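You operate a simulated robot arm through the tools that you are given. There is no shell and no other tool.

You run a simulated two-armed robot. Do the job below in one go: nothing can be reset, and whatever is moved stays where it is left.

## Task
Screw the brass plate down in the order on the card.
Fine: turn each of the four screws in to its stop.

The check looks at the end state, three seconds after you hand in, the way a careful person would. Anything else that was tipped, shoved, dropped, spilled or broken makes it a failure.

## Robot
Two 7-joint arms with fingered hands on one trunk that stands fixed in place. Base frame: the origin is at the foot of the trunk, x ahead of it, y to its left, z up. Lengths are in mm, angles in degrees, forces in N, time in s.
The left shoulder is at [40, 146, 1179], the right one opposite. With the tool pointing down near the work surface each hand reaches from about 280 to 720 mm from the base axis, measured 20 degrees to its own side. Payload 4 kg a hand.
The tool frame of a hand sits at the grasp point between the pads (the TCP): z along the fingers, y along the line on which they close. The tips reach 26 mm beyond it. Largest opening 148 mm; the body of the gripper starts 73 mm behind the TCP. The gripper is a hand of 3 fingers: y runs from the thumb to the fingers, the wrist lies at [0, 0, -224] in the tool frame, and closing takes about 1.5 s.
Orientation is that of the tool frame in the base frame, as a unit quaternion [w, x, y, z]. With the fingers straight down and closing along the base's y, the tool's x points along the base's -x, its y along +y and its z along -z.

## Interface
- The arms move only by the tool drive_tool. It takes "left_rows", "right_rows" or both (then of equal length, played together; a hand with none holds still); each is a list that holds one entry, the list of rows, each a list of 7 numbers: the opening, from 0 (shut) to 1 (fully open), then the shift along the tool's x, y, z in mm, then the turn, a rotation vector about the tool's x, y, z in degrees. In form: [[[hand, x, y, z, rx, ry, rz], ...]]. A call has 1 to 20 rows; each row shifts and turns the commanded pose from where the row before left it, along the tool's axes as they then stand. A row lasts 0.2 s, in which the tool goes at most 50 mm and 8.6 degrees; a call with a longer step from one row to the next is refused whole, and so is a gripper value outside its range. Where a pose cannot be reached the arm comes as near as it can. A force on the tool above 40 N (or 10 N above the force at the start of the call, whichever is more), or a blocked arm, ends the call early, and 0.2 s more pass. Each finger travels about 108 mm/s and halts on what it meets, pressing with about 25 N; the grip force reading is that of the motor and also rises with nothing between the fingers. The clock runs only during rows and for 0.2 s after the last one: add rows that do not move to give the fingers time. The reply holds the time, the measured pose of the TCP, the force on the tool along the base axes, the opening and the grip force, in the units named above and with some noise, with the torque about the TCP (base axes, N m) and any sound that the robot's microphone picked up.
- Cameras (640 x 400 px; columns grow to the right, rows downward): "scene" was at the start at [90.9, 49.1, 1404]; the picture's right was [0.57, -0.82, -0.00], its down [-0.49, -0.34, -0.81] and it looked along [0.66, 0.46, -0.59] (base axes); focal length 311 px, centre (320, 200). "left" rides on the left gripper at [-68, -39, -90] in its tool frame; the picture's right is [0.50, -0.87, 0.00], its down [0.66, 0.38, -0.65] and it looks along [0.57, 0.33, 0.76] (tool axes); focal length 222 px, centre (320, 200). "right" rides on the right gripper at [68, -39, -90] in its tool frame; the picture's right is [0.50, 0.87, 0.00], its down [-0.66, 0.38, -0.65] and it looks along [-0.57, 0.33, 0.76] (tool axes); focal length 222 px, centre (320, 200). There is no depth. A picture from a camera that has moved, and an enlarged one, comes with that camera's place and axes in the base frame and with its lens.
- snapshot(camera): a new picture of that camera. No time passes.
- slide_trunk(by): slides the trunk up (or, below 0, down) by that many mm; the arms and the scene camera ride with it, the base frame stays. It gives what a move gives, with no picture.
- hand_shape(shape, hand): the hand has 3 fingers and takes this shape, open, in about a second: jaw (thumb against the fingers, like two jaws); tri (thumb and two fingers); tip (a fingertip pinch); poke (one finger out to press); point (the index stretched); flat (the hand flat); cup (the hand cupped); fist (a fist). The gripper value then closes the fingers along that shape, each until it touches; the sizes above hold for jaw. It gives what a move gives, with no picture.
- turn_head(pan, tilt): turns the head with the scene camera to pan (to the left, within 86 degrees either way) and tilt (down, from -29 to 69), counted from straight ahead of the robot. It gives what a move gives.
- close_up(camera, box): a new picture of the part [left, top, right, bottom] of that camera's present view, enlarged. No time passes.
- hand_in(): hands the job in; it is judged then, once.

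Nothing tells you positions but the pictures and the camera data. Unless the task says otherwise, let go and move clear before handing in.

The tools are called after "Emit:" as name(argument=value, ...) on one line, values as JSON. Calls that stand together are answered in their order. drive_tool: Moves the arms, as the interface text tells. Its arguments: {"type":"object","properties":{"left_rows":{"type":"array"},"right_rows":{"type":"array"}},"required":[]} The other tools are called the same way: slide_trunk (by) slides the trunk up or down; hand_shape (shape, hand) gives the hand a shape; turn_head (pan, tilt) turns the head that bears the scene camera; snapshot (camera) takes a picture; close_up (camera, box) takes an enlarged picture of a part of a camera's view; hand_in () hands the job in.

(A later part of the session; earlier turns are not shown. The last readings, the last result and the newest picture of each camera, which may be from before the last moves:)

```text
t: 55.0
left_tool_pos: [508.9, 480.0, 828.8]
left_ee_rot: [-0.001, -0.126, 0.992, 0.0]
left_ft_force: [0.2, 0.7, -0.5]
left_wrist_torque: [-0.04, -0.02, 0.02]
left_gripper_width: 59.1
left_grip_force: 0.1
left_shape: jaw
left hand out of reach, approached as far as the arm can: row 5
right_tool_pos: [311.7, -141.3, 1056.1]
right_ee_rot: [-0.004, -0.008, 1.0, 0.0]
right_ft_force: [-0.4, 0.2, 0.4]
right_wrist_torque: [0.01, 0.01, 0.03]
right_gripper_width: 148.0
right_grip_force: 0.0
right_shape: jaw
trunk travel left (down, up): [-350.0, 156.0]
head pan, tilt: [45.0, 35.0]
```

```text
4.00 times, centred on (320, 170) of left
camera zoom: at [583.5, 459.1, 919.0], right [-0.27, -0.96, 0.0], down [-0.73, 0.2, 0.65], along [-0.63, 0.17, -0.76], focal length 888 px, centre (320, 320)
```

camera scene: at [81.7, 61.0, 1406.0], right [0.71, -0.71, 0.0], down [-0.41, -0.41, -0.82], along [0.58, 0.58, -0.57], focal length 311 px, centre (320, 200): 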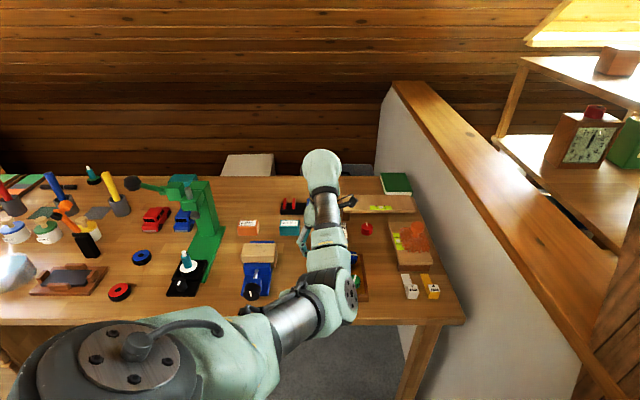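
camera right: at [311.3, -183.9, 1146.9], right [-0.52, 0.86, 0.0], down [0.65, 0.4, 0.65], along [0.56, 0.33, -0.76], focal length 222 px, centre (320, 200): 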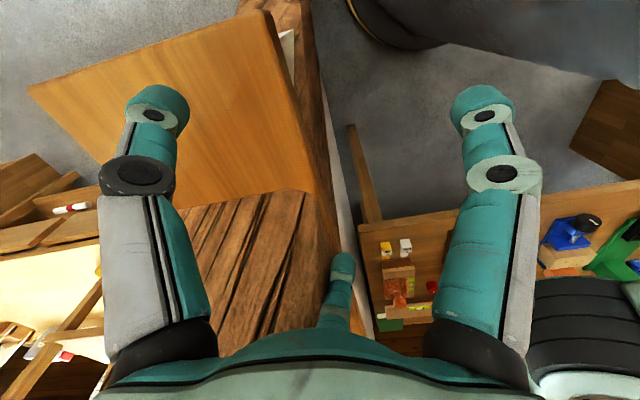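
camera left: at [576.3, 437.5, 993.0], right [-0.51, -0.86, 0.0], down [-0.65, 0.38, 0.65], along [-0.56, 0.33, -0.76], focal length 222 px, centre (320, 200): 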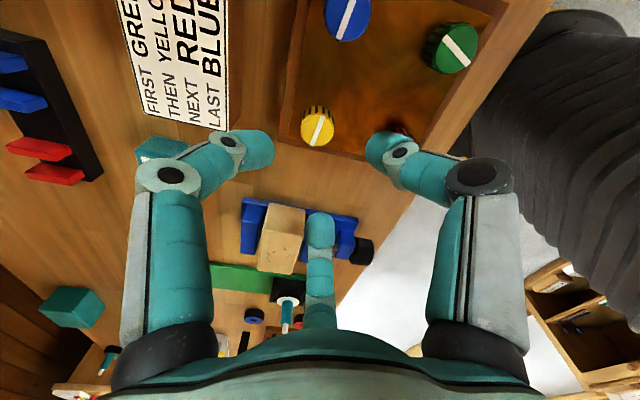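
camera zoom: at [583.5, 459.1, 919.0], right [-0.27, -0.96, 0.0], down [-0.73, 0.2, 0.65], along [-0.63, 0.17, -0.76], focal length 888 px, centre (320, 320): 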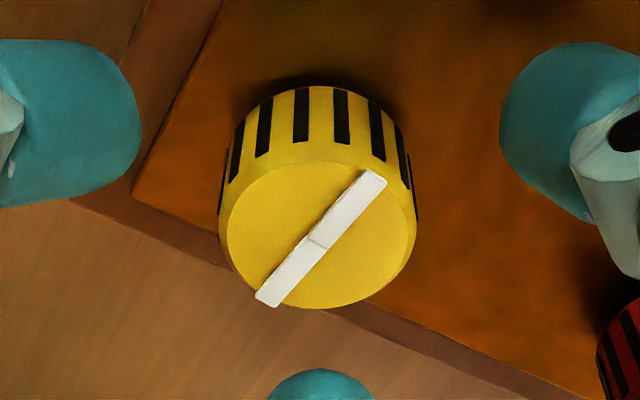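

At this yaw the arm runs out of reach just above grip height. I'll turn the wrist to a more comfortable yaw (about +10°) and then descend.

Emit:
drive_tool(left_rows=[[[0.4, 0, 0, 0, 0, 0, 8], [0.4, 0, 0, 0, 0, 0, 8], [0.4, 0, 0, 0, 0, 0, 8], [0.4, 0, 0, 3, 0, 0, 0], [0.4, 0, 0, 3, 0, 0, 0], [0.4, 0, 0, 0, 0, 0, 0]]])

Emit:
close_up(camera="left", box=[240, 120, 400, 220])

```text
t: 56.4
left_tool_pos: [508.7, 480.3, 821.5]
left_ee_rot: [0.0, 0.083, 0.997, 0.0]
left_ft_force: [0.9, 0.0, -0.1]
left_wrist_torque: [-0.02, 0.02, 0.0]
left_gripper_width: 58.8
left_grip_force: 0.1
left_shape: jaw
right_tool_pos: [311.7, -142.6, 1056.6]
right_ee_rot: [-0.005, -0.008, 1.0, 0.0]
right_ft_force: [0.0, -0.2, -0.8]
right_wrist_torque: [-0.02, 0.0, -0.02]
right_gripper_width: 147.7
right_grip_force: 0.0
right_shape: jaw
trunk travel left (down, up): [-350.0, 156.0]
head pan, tilt: [45.0, 35.0]
```

```text
4.00 times, centred on (320, 170) of left
camera zoom: at [568.3, 430.5, 912.9], right [-0.64, -0.77, 0.0], down [-0.58, 0.48, 0.65], along [-0.5, 0.42, -0.76], focal length 888 px, centre (320, 320)
```

zoom: 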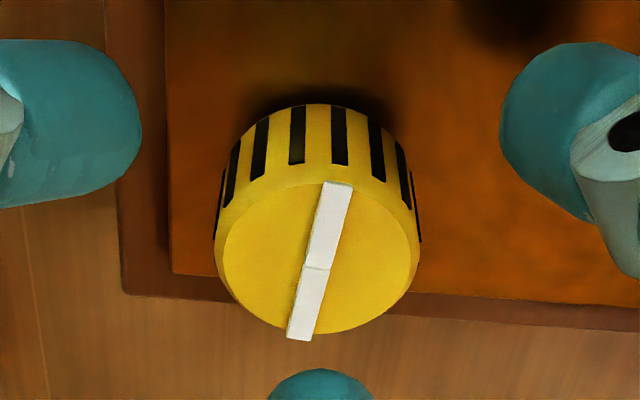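

Centred and reachable. I'll grip yellow and start turning clockwise with a slight downward follow.

Emit:
drive_tool(left_rows=[[[0.3, 0, 0, 0.5, 0, 0, 0], [0.2, 0, 0, 0, 0, 0, 0], [0.0, 0, 0, 0, 0, 0, 0], [0.0, 0, 0, 0, 0, 0, 0], [0.0, 0, 0, 0, 0, 0, 0]]])

Emit:
close_up(camera="left", box=[240, 120, 400, 220])

Emit:
drive_tool(left_rows=[[[0.0, 0, 0, 0.2, 0, 0, 8], [0.0, 0, 0, 0.2, 0, 0, 8], [0.0, 0, 0, 0.2, 0, 0, 8], [0.0, 0, 0, 0.2, 0, 0, 8], [0.0, 0, 0, 0.2, 0, 0, 8], [0.0, 0, 0, 0.2, 0, 0, 8]]])

Emit:
close_up(camera="left", box=[240, 120, 400, 220])

```text
t: 57.6
left_tool_pos: [509.1, 480.6, 821.1]
left_ee_rot: [0.001, 0.083, 0.997, 0.001]
left_ft_force: [-0.5, -0.1, -1.6]
left_wrist_torque: [0.0, 0.03, 0.01]
left_gripper_width: 23.3
left_grip_force: 24.8
left_shape: jaw
right_tool_pos: [311.5, -141.2, 1056.1]
right_ee_rot: [-0.004, -0.008, 1.0, 0.0]
right_ft_force: [-0.2, 0.5, 0.4]
right_wrist_torque: [0.03, 0.0, -0.02]
right_gripper_width: 148.0
right_grip_force: 0.1
right_shape: jaw
trunk travel left (down, up): [-350.0, 156.0]
head pan, tilt: [45.0, 35.0]
```

```text
4.00 times, centred on (320, 170) of left
camera zoom: at [568.6, 430.3, 911.9], right [-0.64, -0.77, 0.0], down [-0.58, 0.48, 0.65], along [-0.5, 0.42, -0.76], focal length 888 px, centre (320, 320)
```

zoom: 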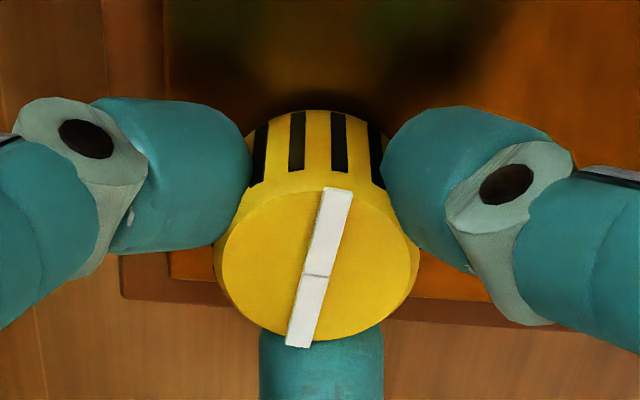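

```text
t: 59.0
left_tool_pos: [509.2, 480.5, 819.4]
left_ee_rot: [0.0, 0.482, 0.876, -0.001]
left_ft_force: [-1.6, 0.8, -3.3]
left_wrist_torque: [0.03, 0.07, 0.04]
left_gripper_width: 23.0
left_grip_force: 24.7
left_shape: jaw
right_tool_pos: [312.2, -141.1, 1054.8]
right_ee_rot: [-0.003, -0.008, 1.0, 0.0]
right_ft_force: [-0.5, -0.2, -0.5]
right_wrist_torque: [-0.04, -0.01, 0.0]
right_gripper_width: 147.8
right_grip_force: 0.0
right_shape: jaw
trunk travel left (down, up): [-350.0, 156.0]
head pan, tilt: [45.0, 35.0]
```

```text
4.00 times, centred on (320, 170) of left
camera zoom: at [511.6, 402.1, 910.5], right [-1.0, -0.04, 0.0], down [-0.03, 0.76, 0.65], along [-0.03, 0.65, -0.76], focal length 888 px, centre (320, 320)
```

zoom: 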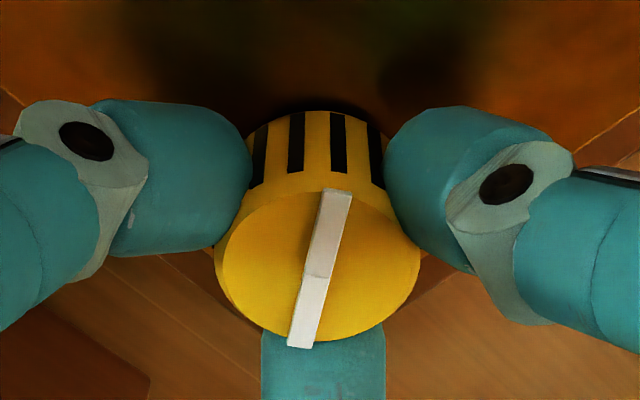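

Yellow turns with the hand cleanly. I'll keep going.

Emit:
drive_tool(left_rows=[[[0.0, 0, 0, 0.25, 0, 0, 8], [0.0, 0, 0, 0.25, 0, 0, 8], [0.0, 0, 0, 0.25, 0, 0, 8], [0.0, 0, 0, 0.25, 0, 0, 8], [0.0, 0, 0, 0.25, 0, 0, 8], [0.0, 0, 0, 0.25, 0, 0, 8]]])

Emit:
close_up(camera="left", box=[240, 120, 400, 220])

```text
t: 60.4
left_tool_pos: [509.5, 480.5, 818.4]
left_ee_rot: [-0.001, 0.796, 0.605, -0.001]
left_ft_force: [0.3, 2.3, -6.0]
left_wrist_torque: [0.06, 0.02, 0.02]
left_gripper_width: 23.5
left_grip_force: 25.4
left_shape: jaw
right_tool_pos: [313.6, -141.6, 1055.2]
right_ee_rot: [-0.003, -0.008, 1.0, -0.001]
right_ft_force: [0.1, -0.1, 0.7]
right_wrist_torque: [0.02, 0.06, 0.01]
right_gripper_width: 148.0
right_grip_force: 0.1
right_shape: jaw
trunk travel left (down, up): [-350.0, 156.0]
head pan, tilt: [45.0, 35.0]
```

```text
4.00 times, centred on (320, 170) of left
camera zoom: at [452.5, 425.8, 909.3], right [-0.7, 0.71, 0.0], down [0.54, 0.53, 0.65], along [0.47, 0.46, -0.76], focal length 888 px, centre (320, 320)
```

zoom: 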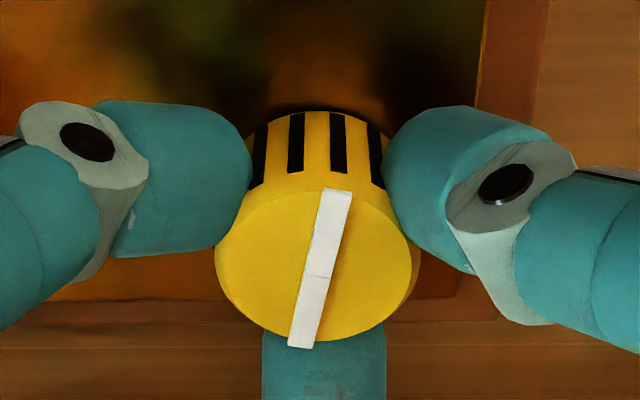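

Emit:
drive_tool(left_rows=[[[0.0, 0, 0, 0.3, 0, 0, 8], [0.0, 0, 0, 0.3, 0, 0, 8], [0.0, 0, 0, 0.3, 0, 0, 8]]])

Emit:
close_up(camera="left", box=[240, 120, 400, 220])

```text
t: 61.2
left_tool_pos: [507.1, 479.1, 817.5]
left_ee_rot: [0.001, 0.904, 0.427, 0.001]
left_ft_force: [-8.0, -6.3, -2.5]
left_wrist_torque: [-0.06, 0.19, 0.33]
left_gripper_width: 23.1
left_grip_force: 25.4
left_shape: jaw
right_tool_pos: [311.3, -141.0, 1056.3]
right_ee_rot: [-0.004, -0.008, 1.0, 0.0]
right_ft_force: [-0.4, -0.9, -0.2]
right_wrist_torque: [0.01, 0.02, -0.02]
right_gripper_width: 148.0
right_grip_force: 0.1
right_shape: jaw
trunk travel left (down, up): [-350.0, 156.0]
head pan, tilt: [45.0, 35.0]
```

```text
4.00 times, centred on (320, 170) of left
camera zoom: at [434.1, 451.9, 908.6], right [-0.35, 0.94, 0.0], down [0.71, 0.27, 0.65], along [0.61, 0.23, -0.76], focal length 888 px, centre (320, 320)
```

zoom: 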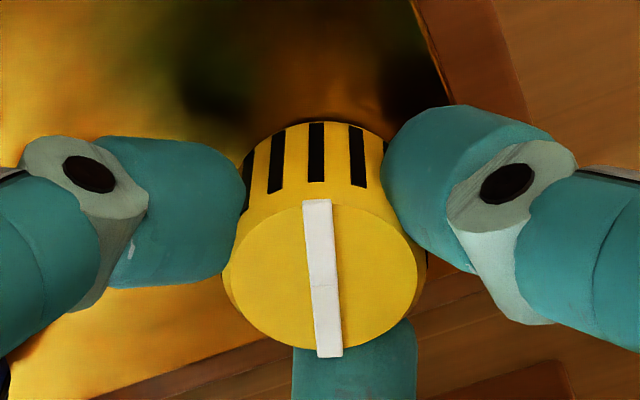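

The torque jumped to 0.33 N·m and the grip began to slip, so yellow is at its stop. I'll release, rise and compare heights.

Emit:
drive_tool(left_rows=[[[0.0, 0, 0, 0, 0, 0, 6], [0.4, 0, 0, 0, 0, 0, 0], [0.4, 0, 0, 0, 0, 0, 0], [0.4, 0, 0, -5, 0, 0, 0], [0.4, 0, 0, -10, 0, 0, 0], [0.4, 0, 0, -10, 0, 0, 0], [0.4, 0, 0, -15, 0, 0, 0], [0.4, 0, 0, -15, 0, 0, 0], [0.4, 0, 0, -15, 0, 0, 0], [0.4, 0, 0, -13, 0, 0, 0], [0.4, 0, 0, 0, 0, 0, 0]]])

Emit:
snapshot(camera="scene")

Emit:
close_up(camera="scene", box=[296, 240, 376, 290])

Emit:
snapshot(camera="left")

```text
t: 63.6
left_tool_pos: [509.8, 480.2, 901.6]
left_ee_rot: [0.0, 0.925, 0.379, 0.0]
left_ft_force: [0.3, -0.3, -0.4]
left_wrist_torque: [0.01, 0.04, 0.02]
left_gripper_width: 58.9
left_grip_force: 0.1
left_shape: jaw
right_tool_pos: [311.8, -140.8, 1055.6]
right_ee_rot: [-0.004, -0.008, 1.0, 0.0]
right_ft_force: [-0.1, -0.1, 1.0]
right_wrist_torque: [0.0, 0.04, 0.02]
right_gripper_width: 147.7
right_grip_force: 0.0
right_shape: jaw
trunk travel left (down, up): [-350.0, 156.0]
head pan, tilt: [45.0, 35.0]
```

```text
taken
camera scene: at [81.7, 61.3, 1406.0], right [0.71, -0.71, 0.0], down [-0.41, -0.41, -0.82], along [0.58, 0.58, -0.57], focal length 311 px, centre (320, 200)
```

scene: 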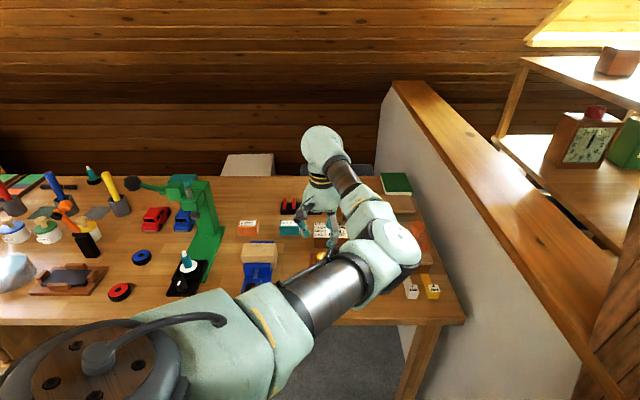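

```text
8.00 times, centred on (336, 265) of scene
camera zoom: at [81.7, 61.3, 1406.0], right [0.71, -0.71, 0.0], down [-0.41, -0.41, -0.82], along [0.58, 0.58, -0.57], focal length 2486 px, centre (192, -320)
```

zoom: 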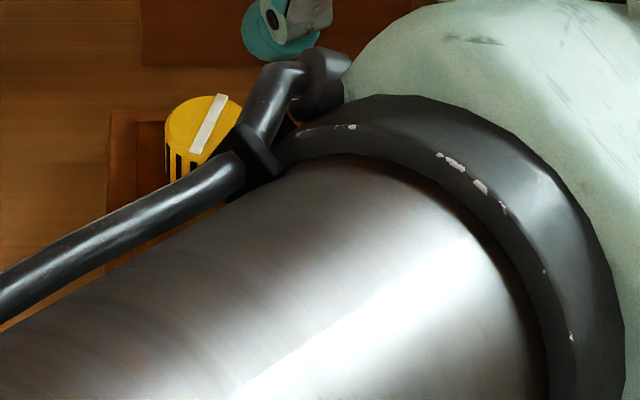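

```text
taken
camera left: at [432.8, 460.6, 992.4], right [-0.25, 0.97, 0.0], down [0.73, 0.19, 0.65], along [0.63, 0.16, -0.76], focal length 222 px, centre (320, 200)
```

left: 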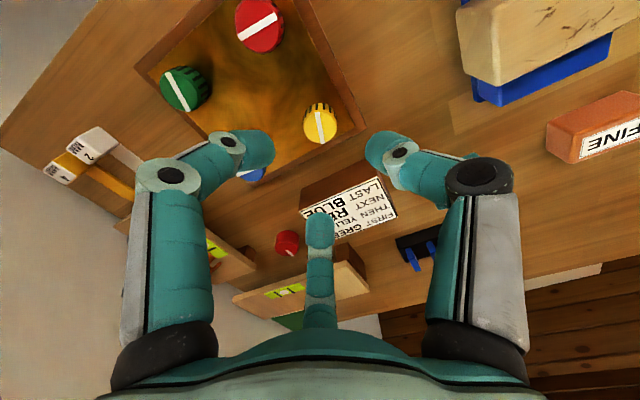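

Yellow's bar stopped at the same orientation as green's and the knob is about 3–4 mm lower. Next is red: I'll rotate back, then move above (451, 423).

Emit:
drive_tool(left_rows=[[[0.4, 0, 0, 0, 0, 0, -8.5], [0.4, 0, 0, 0, 0, 0, -8.5], [0.4, 0, 0, 0, 0, 0, -8.5], [0.4, 0, 0, 0, 0, 0, -8.5], [0.4, 0, 0, 0, 0, 0, -8.5], [0.4, 0, 0, 0, 0, 0, -8.5], [0.4, 0, 0, 0, 0, 0, -8.5], [0.4, 0, 0, 0, 0, 0, -8.5], [0.4, 0, 0, 0, 0, 0, -8.5], [0.4, 0, 0, 0, 0, 0, -8.5], [0.4, 0, 0, 0, 0, 0, -8.5], [0.4, 0, 0, 0, 0, 0, -8.5], [0.4, 0, 0, 0, 0, 0, -8.5], [0.4, 0, 0, 0, 0, 0, -8.5], [0.4, 0, 0, 0, 0, 0, -8.5], [0.4, 0, 0, 0, 0, 0, -8]]])

Emit:
drive_tool(left_rows=[[[0.4, 11.5, -11.3, 0, 0, 0, 0], [0.4, 11.5, -11.3, 0, 0, 0, 0], [0.4, 11.5, -11.3, 0, 0, 0, 0], [0.4, 11.5, -11.3, 0, 0, 0, 0], [0.4, 11.5, -11.3, 0, 0, 0, 0], [0.4, 0, 0, 10, 0, 0, 0], [0.4, 0, 0, 10, 0, 0, 0], [0.4, 0, 0, 10, 0, 0, 0], [0.4, 0, 0, 10, 0, 0, 0], [0.4, 0, 0, 8, 0, 0, 0], [0.4, 0, 0, 0, 0, 0, 0]]])

Emit:
close_up(camera="left", box=[240, 120, 400, 220])

Emit:
snapshot(camera="left")

Emit:
snapshot(camera="scene")

```text
t: 67.0
left_tool_pos: [508.9, 480.8, 901.4]
left_ee_rot: [-0.001, -0.001, 1.0, 0.0]
left_ft_force: [1.1, 0.0, 0.3]
left_wrist_torque: [-0.05, -0.01, 0.01]
left_gripper_width: 58.9
left_grip_force: 0.0
left_shape: jaw
right_tool_pos: [312.8, -141.1, 1054.8]
right_ee_rot: [-0.003, -0.007, 1.0, 0.001]
right_ft_force: [0.1, 0.5, -0.4]
right_wrist_torque: [0.01, -0.02, -0.03]
right_gripper_width: 147.9
right_grip_force: 0.1
right_shape: jaw
trunk travel left (down, up): [-350.0, 156.0]
head pan, tilt: [45.0, 35.0]
```

```text
t: 69.4
left_tool_pos: [451.3, 423.9, 851.3]
left_ee_rot: [-0.001, 0.0, 1.0, 0.0]
left_ft_force: [-0.5, -0.3, -0.6]
left_wrist_torque: [0.03, 0.01, 0.02]
left_gripper_width: 59.1
left_grip_force: 0.0
left_shape: jaw
right_tool_pos: [312.2, -141.5, 1055.3]
right_ee_rot: [-0.003, -0.008, 1.0, 0.001]
right_ft_force: [0.7, -0.4, 0.7]
right_wrist_torque: [0.0, 0.0, 0.06]
right_gripper_width: 147.8
right_grip_force: 0.0
right_shape: jaw
trunk travel left (down, up): [-350.0, 156.0]
head pan, tilt: [45.0, 35.0]
```

```text
4.00 times, centred on (320, 170) of left
camera zoom: at [519.5, 384.3, 942.8], right [-0.5, -0.87, 0.0], down [-0.66, 0.38, 0.65], along [-0.57, 0.33, -0.76], focal length 888 px, centre (320, 320)
```

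zoom: 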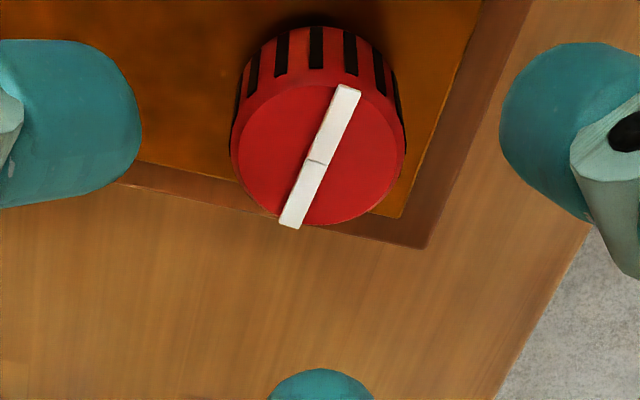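

```text
taken
camera left: at [519.5, 384.3, 942.8], right [-0.5, -0.87, 0.0], down [-0.66, 0.38, 0.65], along [-0.57, 0.33, -0.76], focal length 222 px, centre (320, 200)
```

left: 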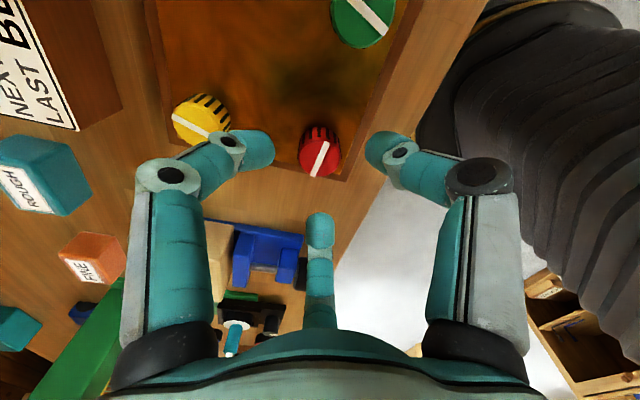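

```text
taken
camera scene: at [81.7, 61.1, 1406.0], right [0.71, -0.71, 0.0], down [-0.41, -0.41, -0.82], along [0.58, 0.58, -0.57], focal length 311 px, centre (320, 200)
```

scene: 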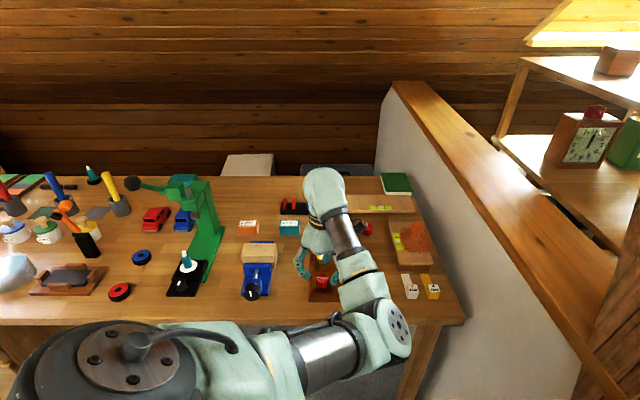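

Red is well centred under the tool. I'll descend, grip and start turning.

Emit:
drive_tool(left_rows=[[[0.4, 0.2, 0.4, 8, 0, 0, 0], [0.4, 0, 0, 8, 0, 0, 0], [0.4, 0, 0, 8, 0, 0, 0], [0.4, 0, 0, 7, 0, 0, 0], [0.4, 0, 0, 0, 0, 0, 0]]])

Emit:
close_up(camera="left", box=[240, 120, 400, 220])

```text
t: 70.6
left_tool_pos: [451.4, 424.5, 821.5]
left_ee_rot: [0.0, 0.0, 1.0, 0.0]
left_ft_force: [-0.3, -0.4, -0.2]
left_wrist_torque: [0.0, -0.04, 0.0]
left_gripper_width: 59.0
left_grip_force: 0.1
left_shape: jaw
right_tool_pos: [312.4, -141.7, 1055.0]
right_ee_rot: [-0.003, -0.008, 1.0, 0.0]
right_ft_force: [0.0, -0.2, 0.1]
right_wrist_torque: [0.03, 0.0, -0.02]
right_gripper_width: 147.8
right_grip_force: 0.0
right_shape: jaw
trunk travel left (down, up): [-350.0, 156.0]
head pan, tilt: [45.0, 35.0]
```

```text
4.00 times, centred on (320, 170) of left
camera zoom: at [518.7, 384.6, 912.4], right [-0.5, -0.87, 0.0], down [-0.66, 0.38, 0.65], along [-0.57, 0.33, -0.76], focal length 888 px, centre (320, 320)
```

zoom: 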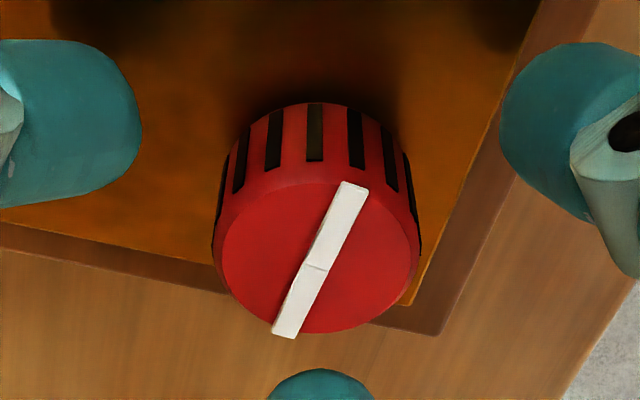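

Emit:
drive_tool(left_rows=[[[0.3, 0, 0, 0.5, 0, 0, 0], [0.2, 0, 0, 0, 0, 0, 0], [0.0, 0, 0, 0, 0, 0, 0], [0.0, 0, 0, 0, 0, 0, 0], [0.0, 0, 0, 0, 0, 0, 0]]])

Emit:
close_up(camera="left", box=[240, 120, 400, 220])

Emit:
drive_tool(left_rows=[[[0.0, 0, 0, 0.22, 0, 0, 8], [0.0, 0, 0, 0.22, 0, 0, 8], [0.0, 0, 0, 0.22, 0, 0, 8], [0.0, 0, 0, 0.22, 0, 0, 8], [0.0, 0, 0, 0.22, 0, 0, 8], [0.0, 0, 0, 0.22, 0, 0, 8]]])

Emit:
close_up(camera="left", box=[240, 120, 400, 220])

```text
t: 71.8
left_tool_pos: [450.6, 424.9, 820.3]
left_ee_rot: [0.0, 0.001, 1.0, 0.0]
left_ft_force: [0.0, -0.9, -2.6]
left_wrist_torque: [-0.05, 0.01, 0.0]
left_gripper_width: 23.7
left_grip_force: 24.7
left_shape: jaw
right_tool_pos: [312.7, -141.6, 1055.1]
right_ee_rot: [-0.003, -0.008, 1.0, 0.0]
right_ft_force: [-0.1, 0.4, -0.7]
right_wrist_torque: [0.04, -0.02, 0.01]
right_gripper_width: 147.8
right_grip_force: 0.0
right_shape: jaw
trunk travel left (down, up): [-350.0, 156.0]
head pan, tilt: [45.0, 35.0]
```

```text
4.00 times, centred on (320, 170) of left
camera zoom: at [518.4, 385.0, 911.5], right [-0.5, -0.87, 0.0], down [-0.66, 0.38, 0.65], along [-0.57, 0.33, -0.76], focal length 888 px, centre (320, 320)
```

zoom: 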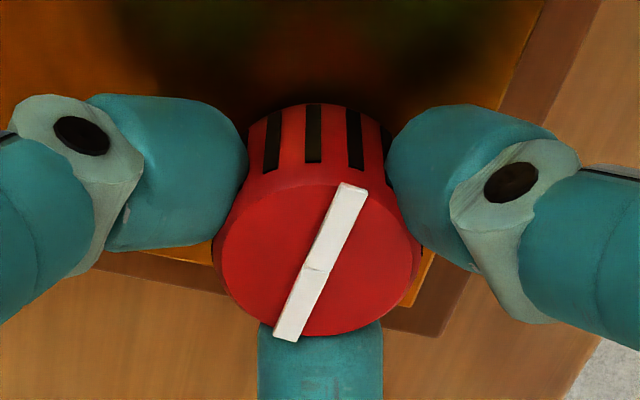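

```text
t: 73.2
left_tool_pos: [451.7, 424.7, 818.6]
left_ee_rot: [0.0, 0.408, 0.913, 0.0]
left_ft_force: [4.7, 1.7, -5.3]
left_wrist_torque: [0.09, -0.06, 0.03]
left_gripper_width: 23.7
left_grip_force: 24.7
left_shape: jaw
right_tool_pos: [312.5, -141.2, 1055.2]
right_ee_rot: [-0.004, -0.008, 1.0, -0.002]
right_ft_force: [0.2, 0.7, 0.0]
right_wrist_torque: [0.04, 0.03, -0.03]
right_gripper_width: 147.8
right_grip_force: 0.1
right_shape: jaw
trunk travel left (down, up): [-350.0, 156.0]
head pan, tilt: [45.0, 35.0]
```

```text
4.00 times, centred on (320, 170) of left
camera zoom: at [467.1, 347.9, 910.4], right [-0.98, -0.21, 0.0], down [-0.15, 0.74, 0.65], along [-0.13, 0.64, -0.76], focal length 888 px, centre (320, 320)
```

zoom: 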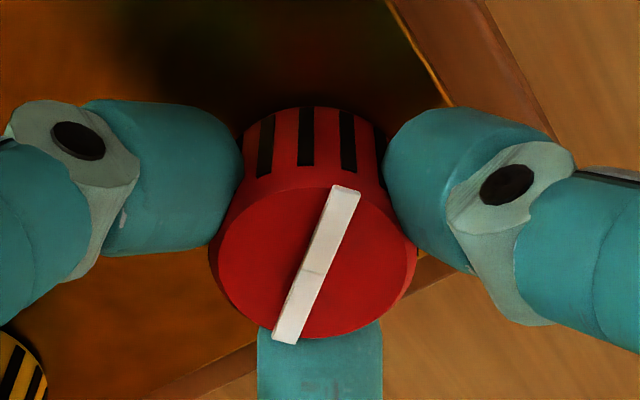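

Red turns cleanly with the hand. I'll continue toward its stop.

Emit:
drive_tool(left_rows=[[[0.0, 0, 0, 0.25, 0, 0, 8], [0.0, 0, 0, 0.25, 0, 0, 8], [0.0, 0, 0, 0.25, 0, 0, 8], [0.0, 0, 0, 0.25, 0, 0, 8], [0.0, 0, 0, 0.25, 0, 0, 8], [0.0, 0, 0, 0.25, 0, 0, 8]]])

Emit:
close_up(camera="left", box=[240, 120, 400, 220])

Emit:
drive_tool(left_rows=[[[0.0, 0, 0, 0.25, 0, 0, 8], [0.0, 0, 0, 0.25, 0, 0, 8], [0.0, 0, 0, 0.2, 0, 0, 8]]])

Emit:
close_up(camera="left", box=[240, 120, 400, 220])

```text
t: 74.6
left_tool_pos: [453.0, 426.3, 817.8]
left_ee_rot: [0.0, 0.744, 0.669, -0.001]
left_ft_force: [3.6, 1.7, -4.6]
left_wrist_torque: [0.05, -0.11, 0.03]
left_gripper_width: 23.3
left_grip_force: 25.1
left_shape: jaw
right_tool_pos: [312.5, -140.7, 1054.8]
right_ee_rot: [-0.005, -0.008, 1.0, -0.001]
right_ft_force: [0.9, 0.9, 0.5]
right_wrist_torque: [0.0, -0.01, -0.01]
right_gripper_width: 147.7
right_grip_force: 0.0
right_shape: jaw
trunk travel left (down, up): [-350.0, 156.0]
head pan, tilt: [45.0, 35.0]
```

```text
4.00 times, centred on (320, 170) of left
camera zoom: at [405.7, 361.6, 909.2], right [-0.81, 0.59, 0.0], down [0.45, 0.61, 0.65], along [0.39, 0.53, -0.76], focal length 888 px, centre (320, 320)
```

zoom: 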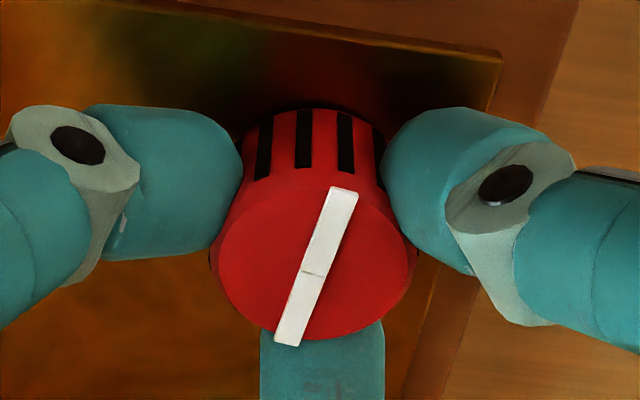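

```text
t: 75.4
left_tool_pos: [451.8, 423.4, 818.1]
left_ee_rot: [0.0, 0.867, 0.499, -0.001]
left_ft_force: [1.2, -4.5, -4.7]
left_wrist_torque: [0.0, 0.0, 0.23]
left_gripper_width: 22.8
left_grip_force: 25.0
left_shape: jaw
right_tool_pos: [313.2, -140.0, 1054.8]
right_ee_rot: [-0.004, -0.008, 1.0, 0.0]
right_ft_force: [-0.3, -0.2, 0.7]
right_wrist_torque: [0.0, 0.01, 0.02]
right_gripper_width: 147.8
right_grip_force: 0.1
right_shape: jaw
trunk travel left (down, up): [-350.0, 156.0]
head pan, tilt: [45.0, 35.0]
```

```text
4.00 times, centred on (320, 170) of left
camera zoom: at [383.5, 384.0, 908.7], right [-0.5, 0.87, 0.0], down [0.66, 0.38, 0.65], along [0.57, 0.33, -0.76], focal length 888 px, centre (320, 320)
```

zoom: 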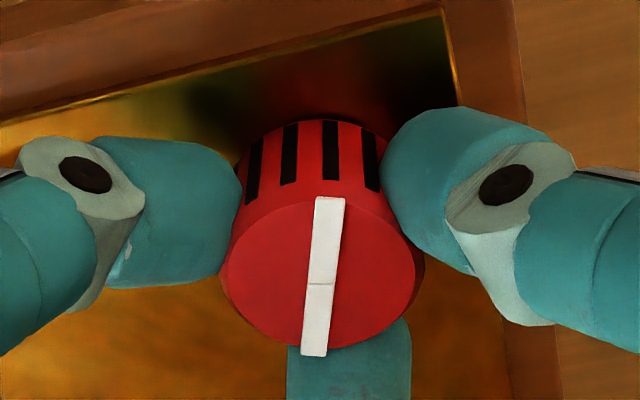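

Torque is rising to 0.23 and the knob is starting to slip in the grip. I'll push another 12° to confirm the stop.

Emit:
drive_tool(left_rows=[[[0.0, 0, 0, 0, 0, 0, 6], [0.0, 0, 0, 0, 0, 0, 6]]])

Emit:
close_up(camera="left", box=[240, 120, 400, 220])

```text
t: 76.0
left_tool_pos: [450.9, 423.3, 817.9]
left_ee_rot: [0.001, 0.914, 0.406, -0.001]
left_ft_force: [-3.9, -6.8, -7.7]
left_wrist_torque: [-0.04, 0.13, 0.11]
left_gripper_width: 22.0
left_grip_force: 25.5
left_shape: jaw
right_tool_pos: [312.9, -141.9, 1055.5]
right_ee_rot: [-0.004, -0.007, 1.0, 0.0]
right_ft_force: [0.2, -0.4, -0.6]
right_wrist_torque: [-0.01, 0.0, -0.01]
right_gripper_width: 147.8
right_grip_force: 0.1
right_shape: jaw
trunk travel left (down, up): [-350.0, 156.0]
head pan, tilt: [45.0, 35.0]
```

```text
4.00 times, centred on (320, 170) of left
camera zoom: at [376.2, 399.2, 908.8], right [-0.31, 0.95, 0.0], down [0.72, 0.23, 0.65], along [0.62, 0.2, -0.76], focal length 888 px, centre (320, 320)
```

zoom: 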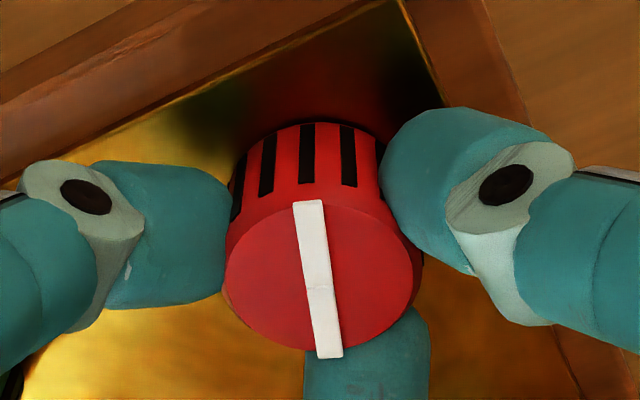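

The red bar holds still at azimuth ≈24°, the same final angle as green, so it is at its stop. I'll release, rise and move to blue.

Emit:
drive_tool(left_rows=[[[0.4, 0, 0, 0, 0, 0, 0], [0.4, 0, 0, 0, 0, 0, 0], [0.4, 0, 0, -5, 0, 0, 0], [0.4, 0, 0, -10, 0, 0, 0], [0.4, 0, 0, -10, 0, 0, 0], [0.4, 0, 0, -15, 0, 0, 0], [0.4, 0, 0, -15, 0, 0, 0], [0.4, 0, 0, -15, 0, 0, 0], [0.4, 0, 0, -13, 0, 0, 0], [0.4, 0, 0, 0, 0, 0, 0]]])

Emit:
close_up(camera="scene", box=[296, 240, 376, 290])

Emit:
drive_tool(left_rows=[[[0.4, 0, 0, 0, 0, 0, -8.5], [0.4, 0, 0, 0, 0, 0, -8.5], [0.4, 0, 0, 0, 0, 0, -8.5], [0.4, 0, 0, 0, 0, 0, -8.5], [0.4, 0, 0, 0, 0, 0, -8.5], [0.4, 0, 0, 0, 0, 0, -8.5], [0.4, 0, 0, 0, 0, 0, -8.5], [0.4, 0, 0, 0, 0, 0, -8.5], [0.4, 0, 0, 0, 0, 0, -8.5], [0.4, 0, 0, 0, 0, 0, -8.5], [0.4, 0, 0, 0, 0, 0, -8.5], [0.4, 0, 0, 0, 0, 0, -8.5], [0.4, 0, 0, 0, 0, 0, -8.5]]])

Emit:
close_up(camera="scene", box=[296, 240, 376, 290])

```text
t: 78.2
left_tool_pos: [451.4, 424.7, 900.2]
left_ee_rot: [0.001, 0.914, 0.406, 0.0]
left_ft_force: [1.1, -0.5, 0.1]
left_wrist_torque: [0.01, 0.03, -0.01]
left_gripper_width: 58.7
left_grip_force: 0.2
left_shape: jaw
right_tool_pos: [312.1, -141.2, 1055.1]
right_ee_rot: [-0.004, -0.008, 1.0, -0.001]
right_ft_force: [0.0, -0.7, 0.2]
right_wrist_torque: [0.04, -0.02, -0.02]
right_gripper_width: 148.0
right_grip_force: 0.0
right_shape: jaw
trunk travel left (down, up): [-350.0, 156.0]
head pan, tilt: [45.0, 35.0]
```

```text
8.00 times, centred on (336, 265) of scene
camera zoom: at [81.7, 61.2, 1406.0], right [0.71, -0.71, 0.0], down [-0.41, -0.41, -0.82], along [0.58, 0.58, -0.57], focal length 2486 px, centre (192, -320)
```

zoom: 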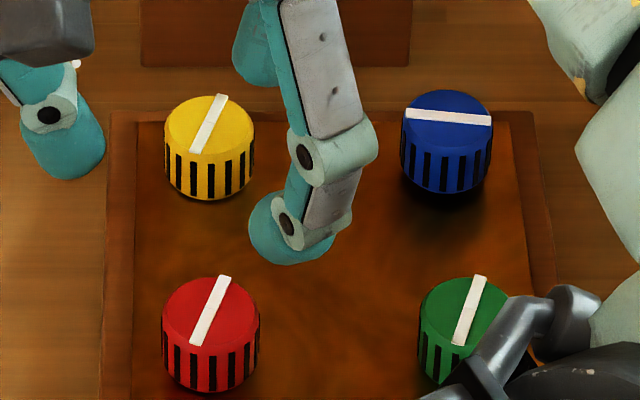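

```text
t: 81.0
left_tool_pos: [450.4, 425.1, 901.5]
left_ee_rot: [0.001, 0.185, 0.983, 0.0]
left_ft_force: [-0.6, 0.1, -0.2]
left_wrist_torque: [-0.01, -0.01, 0.0]
left_gripper_width: 58.9
left_grip_force: 0.2
left_shape: jaw
right_tool_pos: [312.5, -142.5, 1056.7]
right_ee_rot: [-0.003, -0.008, 1.0, 0.0]
right_ft_force: [-0.4, 0.8, 0.4]
right_wrist_torque: [0.0, 0.01, -0.02]
right_gripper_width: 148.2
right_grip_force: 0.0
right_shape: jaw
trunk travel left (down, up): [-350.0, 156.0]
head pan, tilt: [45.0, 35.0]
```

```text
8.00 times, centred on (336, 265) of scene
camera zoom: at [81.7, 61.2, 1406.0], right [0.71, -0.71, 0.0], down [-0.41, -0.41, -0.82], along [0.58, 0.58, -0.57], focal length 2486 px, centre (192, -320)
```

zoom: 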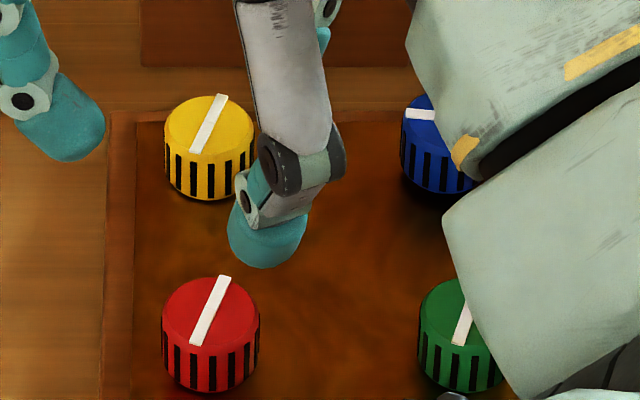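

Green, yellow and red all stopped at the same bar azimuth (≈25°) and sit equally low. I'll move to blue now.

Emit:
drive_tool(left_rows=[[[0.4, -10.62, 4.02, 0, 0, 0, 0], [0.4, -10.62, 4.02, 0, 0, 0, 0], [0.4, -10.62, 4.02, 0, 0, 0, 0], [0.4, -10.62, 4.02, 0, 0, 0, 0], [0.4, -10.62, 4.02, 0, 0, 0, 0], [0.4, -10.62, 4.02, 0, 0, 0, 0], [0.4, -10.62, 4.02, 0, 0, 0, 0], [0.4, -10.62, 4.02, 0, 0, 0, 0], [0.4, -10.62, 4.02, 0, 0, 0, 0], [0.4, -10.62, 4.02, 0, 0, 0, 0], [0.4, 0, 0, 10, 0, 0, 0], [0.4, 0, 0, 10, 0, 0, 0], [0.4, 0, 0, 10, 0, 0, 0], [0.4, 0, 0, 10, 0, 0, 0], [0.4, 0, 0, 10, 0, 0, 0], [0.4, 0, 0, 0, 0, 0, 0]]])

Emit:
close_up(camera="left", box=[240, 120, 400, 220])

Emit:
snapshot(camera="left")

Emit:
snapshot(camera="scene")

```text
t: 84.4
left_tool_pos: [563.9, 423.7, 852.0]
left_ee_rot: [-0.001, 0.187, 0.982, 0.0]
left_ft_force: [0.1, -0.7, 0.0]
left_wrist_torque: [0.02, -0.03, 0.0]
left_gripper_width: 58.7
left_grip_force: 0.1
left_shape: jaw
right_tool_pos: [311.9, -141.7, 1054.9]
right_ee_rot: [-0.004, -0.007, 1.0, 0.0]
right_ft_force: [0.2, 0.9, -0.5]
right_wrist_torque: [0.01, 0.0, -0.01]
right_gripper_width: 147.9
right_grip_force: 0.0
right_shape: jaw
trunk travel left (down, up): [-350.0, 156.0]
head pan, tilt: [45.0, 35.0]
```

```text
4.00 times, centred on (320, 170) of left
camera zoom: at [612.2, 361.4, 942.9], right [-0.78, -0.62, 0.0], down [-0.47, 0.59, 0.65], along [-0.41, 0.51, -0.76], focal length 888 px, centre (320, 320)
```

zoom: 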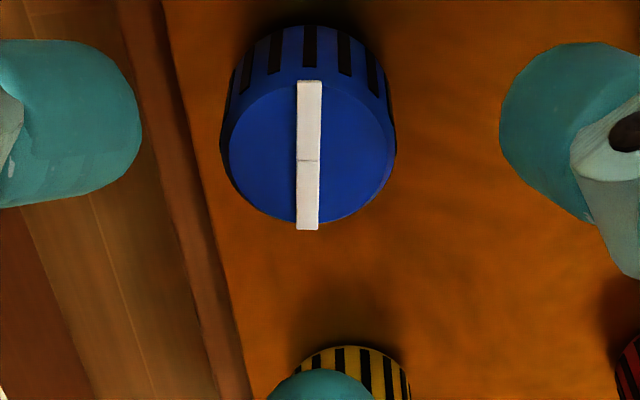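

```text
taken
camera left: at [612.2, 361.4, 942.9], right [-0.78, -0.62, 0.0], down [-0.47, 0.59, 0.65], along [-0.41, 0.51, -0.76], focal length 222 px, centre (320, 200)
```

left: 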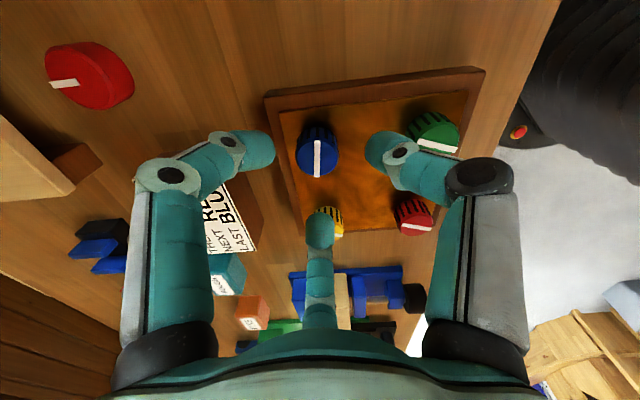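

```text
taken
camera scene: at [81.6, 61.2, 1406.0], right [0.71, -0.71, 0.0], down [-0.41, -0.41, -0.82], along [0.58, 0.58, -0.57], focal length 311 px, centre (320, 200)
```

scene: 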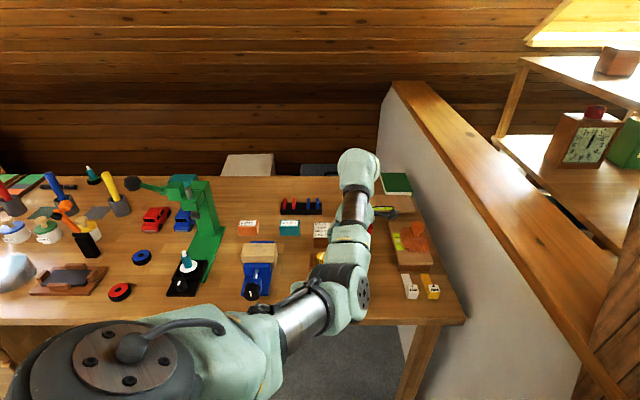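

Emit:
drive_tool(left_rows=[[[0.4, -0.95, 1.65, 0, 0, 0, 0], [0.4, 0, 0, 8, 0, 0, 0], [0.4, 0, 0, 8, 0, 0, 0], [0.4, 0, 0, 8, 0, 0, 0], [0.4, 0, 0, 7, 0, 0, 0], [0.4, 0, 0, 0, 0, 0, 0]]])

Emit:
close_up(camera="left", box=[240, 120, 400, 220])

```text
t: 85.8
left_tool_pos: [565.7, 424.6, 822.1]
left_ee_rot: [0.0, 0.187, 0.982, 0.0]
left_ft_force: [-0.2, -0.2, -0.1]
left_wrist_torque: [-0.01, 0.03, 0.0]
left_gripper_width: 59.3
left_grip_force: 0.0
left_shape: jaw
right_tool_pos: [312.3, -141.6, 1054.4]
right_ee_rot: [-0.004, -0.008, 1.0, 0.0]
right_ft_force: [-0.5, 0.0, 0.6]
right_wrist_torque: [0.03, -0.02, 0.0]
right_gripper_width: 148.0
right_grip_force: 0.0
right_shape: jaw
trunk travel left (down, up): [-350.0, 156.0]
head pan, tilt: [45.0, 35.0]
```

```text
4.00 times, centred on (320, 170) of left
camera zoom: at [613.8, 362.8, 911.5], right [-0.78, -0.62, 0.0], down [-0.47, 0.59, 0.65], along [-0.41, 0.51, -0.76], focal length 888 px, centre (320, 320)
```

zoom: 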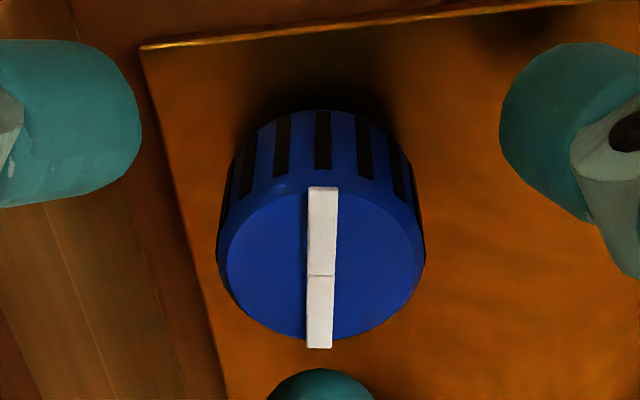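

Blue is centred. I'll grip and turn.

Emit:
drive_tool(left_rows=[[[0.3, 0, 0, 0.8, 0, 0, 0], [0.2, 0, 0, 0, 0, 0, 0], [0.0, 0, 0, 0, 0, 0, 0], [0.0, 0, 0, 0, 0, 0, 0], [0.0, 0, 0, 0, 0, 0, 0]]])

Emit:
close_up(camera="left", box=[240, 120, 400, 220])

Emit:
drive_tool(left_rows=[[[0.0, 0, 0, 0.22, 0, 0, 8], [0.0, 0, 0, 0.22, 0, 0, 8], [0.0, 0, 0, 0.22, 0, 0, 8], [0.0, 0, 0, 0.22, 0, 0, 8], [0.0, 0, 0, 0.22, 0, 0, 8], [0.0, 0, 0, 0.22, 0, 0, 8]]])

Emit:
close_up(camera="left", box=[240, 120, 400, 220])

```text
t: 87.0
left_tool_pos: [565.6, 424.1, 818.8]
left_ee_rot: [0.0, 0.186, 0.982, 0.0]
left_ft_force: [-0.5, -0.7, -2.2]
left_wrist_torque: [-0.05, 0.02, 0.02]
left_gripper_width: 24.3
left_grip_force: 24.8
left_shape: jaw
right_tool_pos: [313.2, -141.7, 1055.9]
right_ee_rot: [-0.003, -0.007, 1.0, 0.0]
right_ft_force: [-0.4, 0.4, 0.1]
right_wrist_torque: [-0.01, 0.01, -0.01]
right_gripper_width: 147.9
right_grip_force: 0.0
right_shape: jaw
trunk travel left (down, up): [-350.0, 156.0]
head pan, tilt: [45.0, 35.0]
```

```text
4.00 times, centred on (320, 170) of left
camera zoom: at [614.1, 362.7, 910.6], right [-0.78, -0.62, 0.0], down [-0.47, 0.59, 0.65], along [-0.41, 0.51, -0.76], focal length 888 px, centre (320, 320)
```

zoom: 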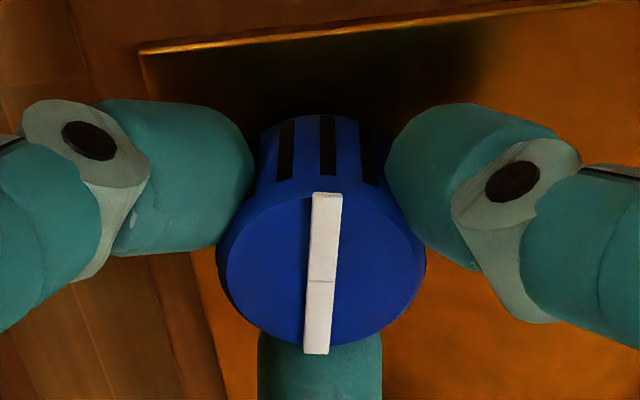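

```text
t: 88.4
left_tool_pos: [564.9, 424.0, 818.4]
left_ee_rot: [0.0, 0.571, 0.821, 0.001]
left_ft_force: [-0.4, -0.3, -4.2]
left_wrist_torque: [0.01, 0.03, 0.02]
left_gripper_width: 24.3
left_grip_force: 25.0
left_shape: jaw
right_tool_pos: [312.0, -141.6, 1056.8]
right_ee_rot: [-0.003, -0.008, 1.0, 0.0]
right_ft_force: [-0.2, 0.4, 0.0]
right_wrist_torque: [0.02, -0.03, -0.02]
right_gripper_width: 147.9
right_grip_force: 0.1
right_shape: jaw
trunk travel left (down, up): [-350.0, 156.0]
head pan, tilt: [45.0, 35.0]
```

```text
4.00 times, centred on (320, 170) of left
camera zoom: at [552.4, 346.6, 909.3], right [-0.99, 0.17, 0.0], down [0.13, 0.75, 0.65], along [0.11, 0.64, -0.76], focal length 888 px, centre (320, 320)
```

zoom: 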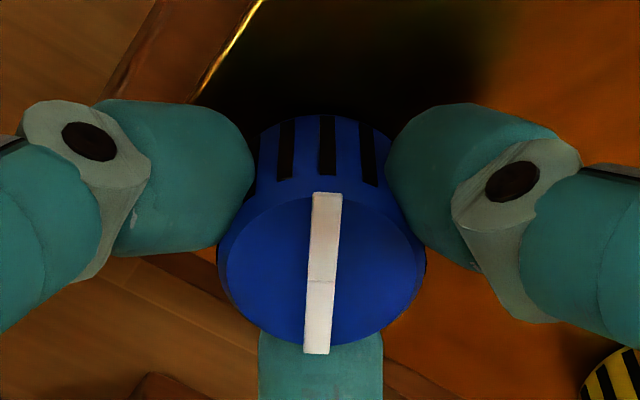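

Blue follows the hand cleanly. I'll continue to its stop.

Emit:
drive_tool(left_rows=[[[0.0, 0, 0, 0.25, 0, 0, 8], [0.0, 0, 0, 0.25, 0, 0, 8], [0.0, 0, 0, 0.25, 0, 0, 8], [0.0, 0, 0, 0.25, 0, 0, 8], [0.0, 0, 0, 0.25, 0, 0, 8], [0.0, 0, 0, 0.25, 0, 0, 8]]])

Emit:
close_up(camera="left", box=[240, 120, 400, 220])

Emit:
drive_tool(left_rows=[[[0.0, 0, 0, 0.25, 0, 0, 8], [0.0, 0, 0, 0.25, 0, 0, 8], [0.0, 0, 0, 0.2, 0, 0, 8]]])

Emit:
close_up(camera="left", box=[240, 120, 400, 220])

```text
t: 89.8
left_tool_pos: [566.7, 424.8, 816.5]
left_ee_rot: [-0.001, 0.855, 0.518, 0.0]
left_ft_force: [-0.1, -1.1, -3.7]
left_wrist_torque: [-0.02, -0.01, 0.02]
left_gripper_width: 24.0
left_grip_force: 25.3
left_shape: jaw
right_tool_pos: [312.3, -142.1, 1056.2]
right_ee_rot: [-0.003, -0.008, 1.0, 0.0]
right_ft_force: [0.6, 0.0, -0.4]
right_wrist_torque: [0.01, -0.03, 0.03]
right_gripper_width: 148.1
right_grip_force: 0.1
right_shape: jaw
trunk travel left (down, up): [-350.0, 156.0]
head pan, tilt: [45.0, 35.0]
```

```text
4.00 times, centred on (320, 170) of left
camera zoom: at [499.6, 381.9, 907.8], right [-0.54, 0.84, 0.0], down [0.64, 0.41, 0.65], along [0.55, 0.35, -0.76], focal length 888 px, centre (320, 320)
```

zoom: 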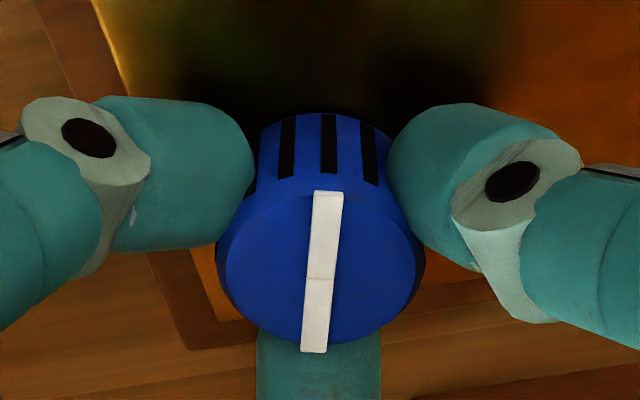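

```text
t: 90.6
left_tool_pos: [564.9, 423.2, 816.9]
left_ee_rot: [0.0, 0.944, 0.329, 0.0]
left_ft_force: [-7.8, -7.1, -3.5]
left_wrist_torque: [-0.08, 0.16, 0.22]
left_gripper_width: 23.7
left_grip_force: 25.5
left_shape: jaw
right_tool_pos: [312.1, -142.7, 1056.4]
right_ee_rot: [-0.004, -0.009, 1.0, 0.0]
right_ft_force: [0.8, 0.0, -0.2]
right_wrist_torque: [-0.02, 0.01, 0.02]
right_gripper_width: 148.1
right_grip_force: 0.0
right_shape: jaw
trunk travel left (down, up): [-350.0, 156.0]
head pan, tilt: [45.0, 35.0]
```

```text
4.00 times, centred on (320, 170) of left
camera zoom: at [487.6, 411.7, 907.6], right [-0.15, 0.99, 0.0], down [0.75, 0.11, 0.65], along [0.65, 0.09, -0.76], focal length 888 px, centre (320, 320)
```

zoom: 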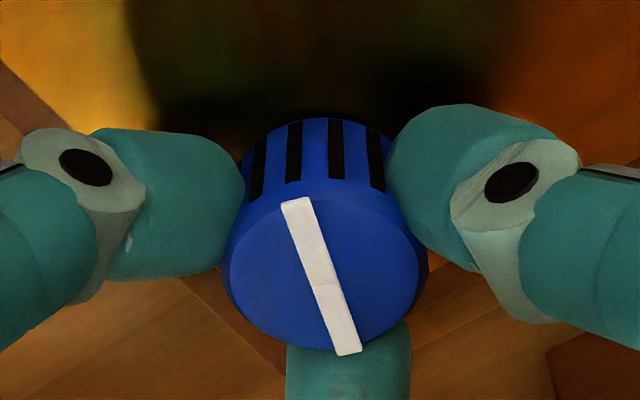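

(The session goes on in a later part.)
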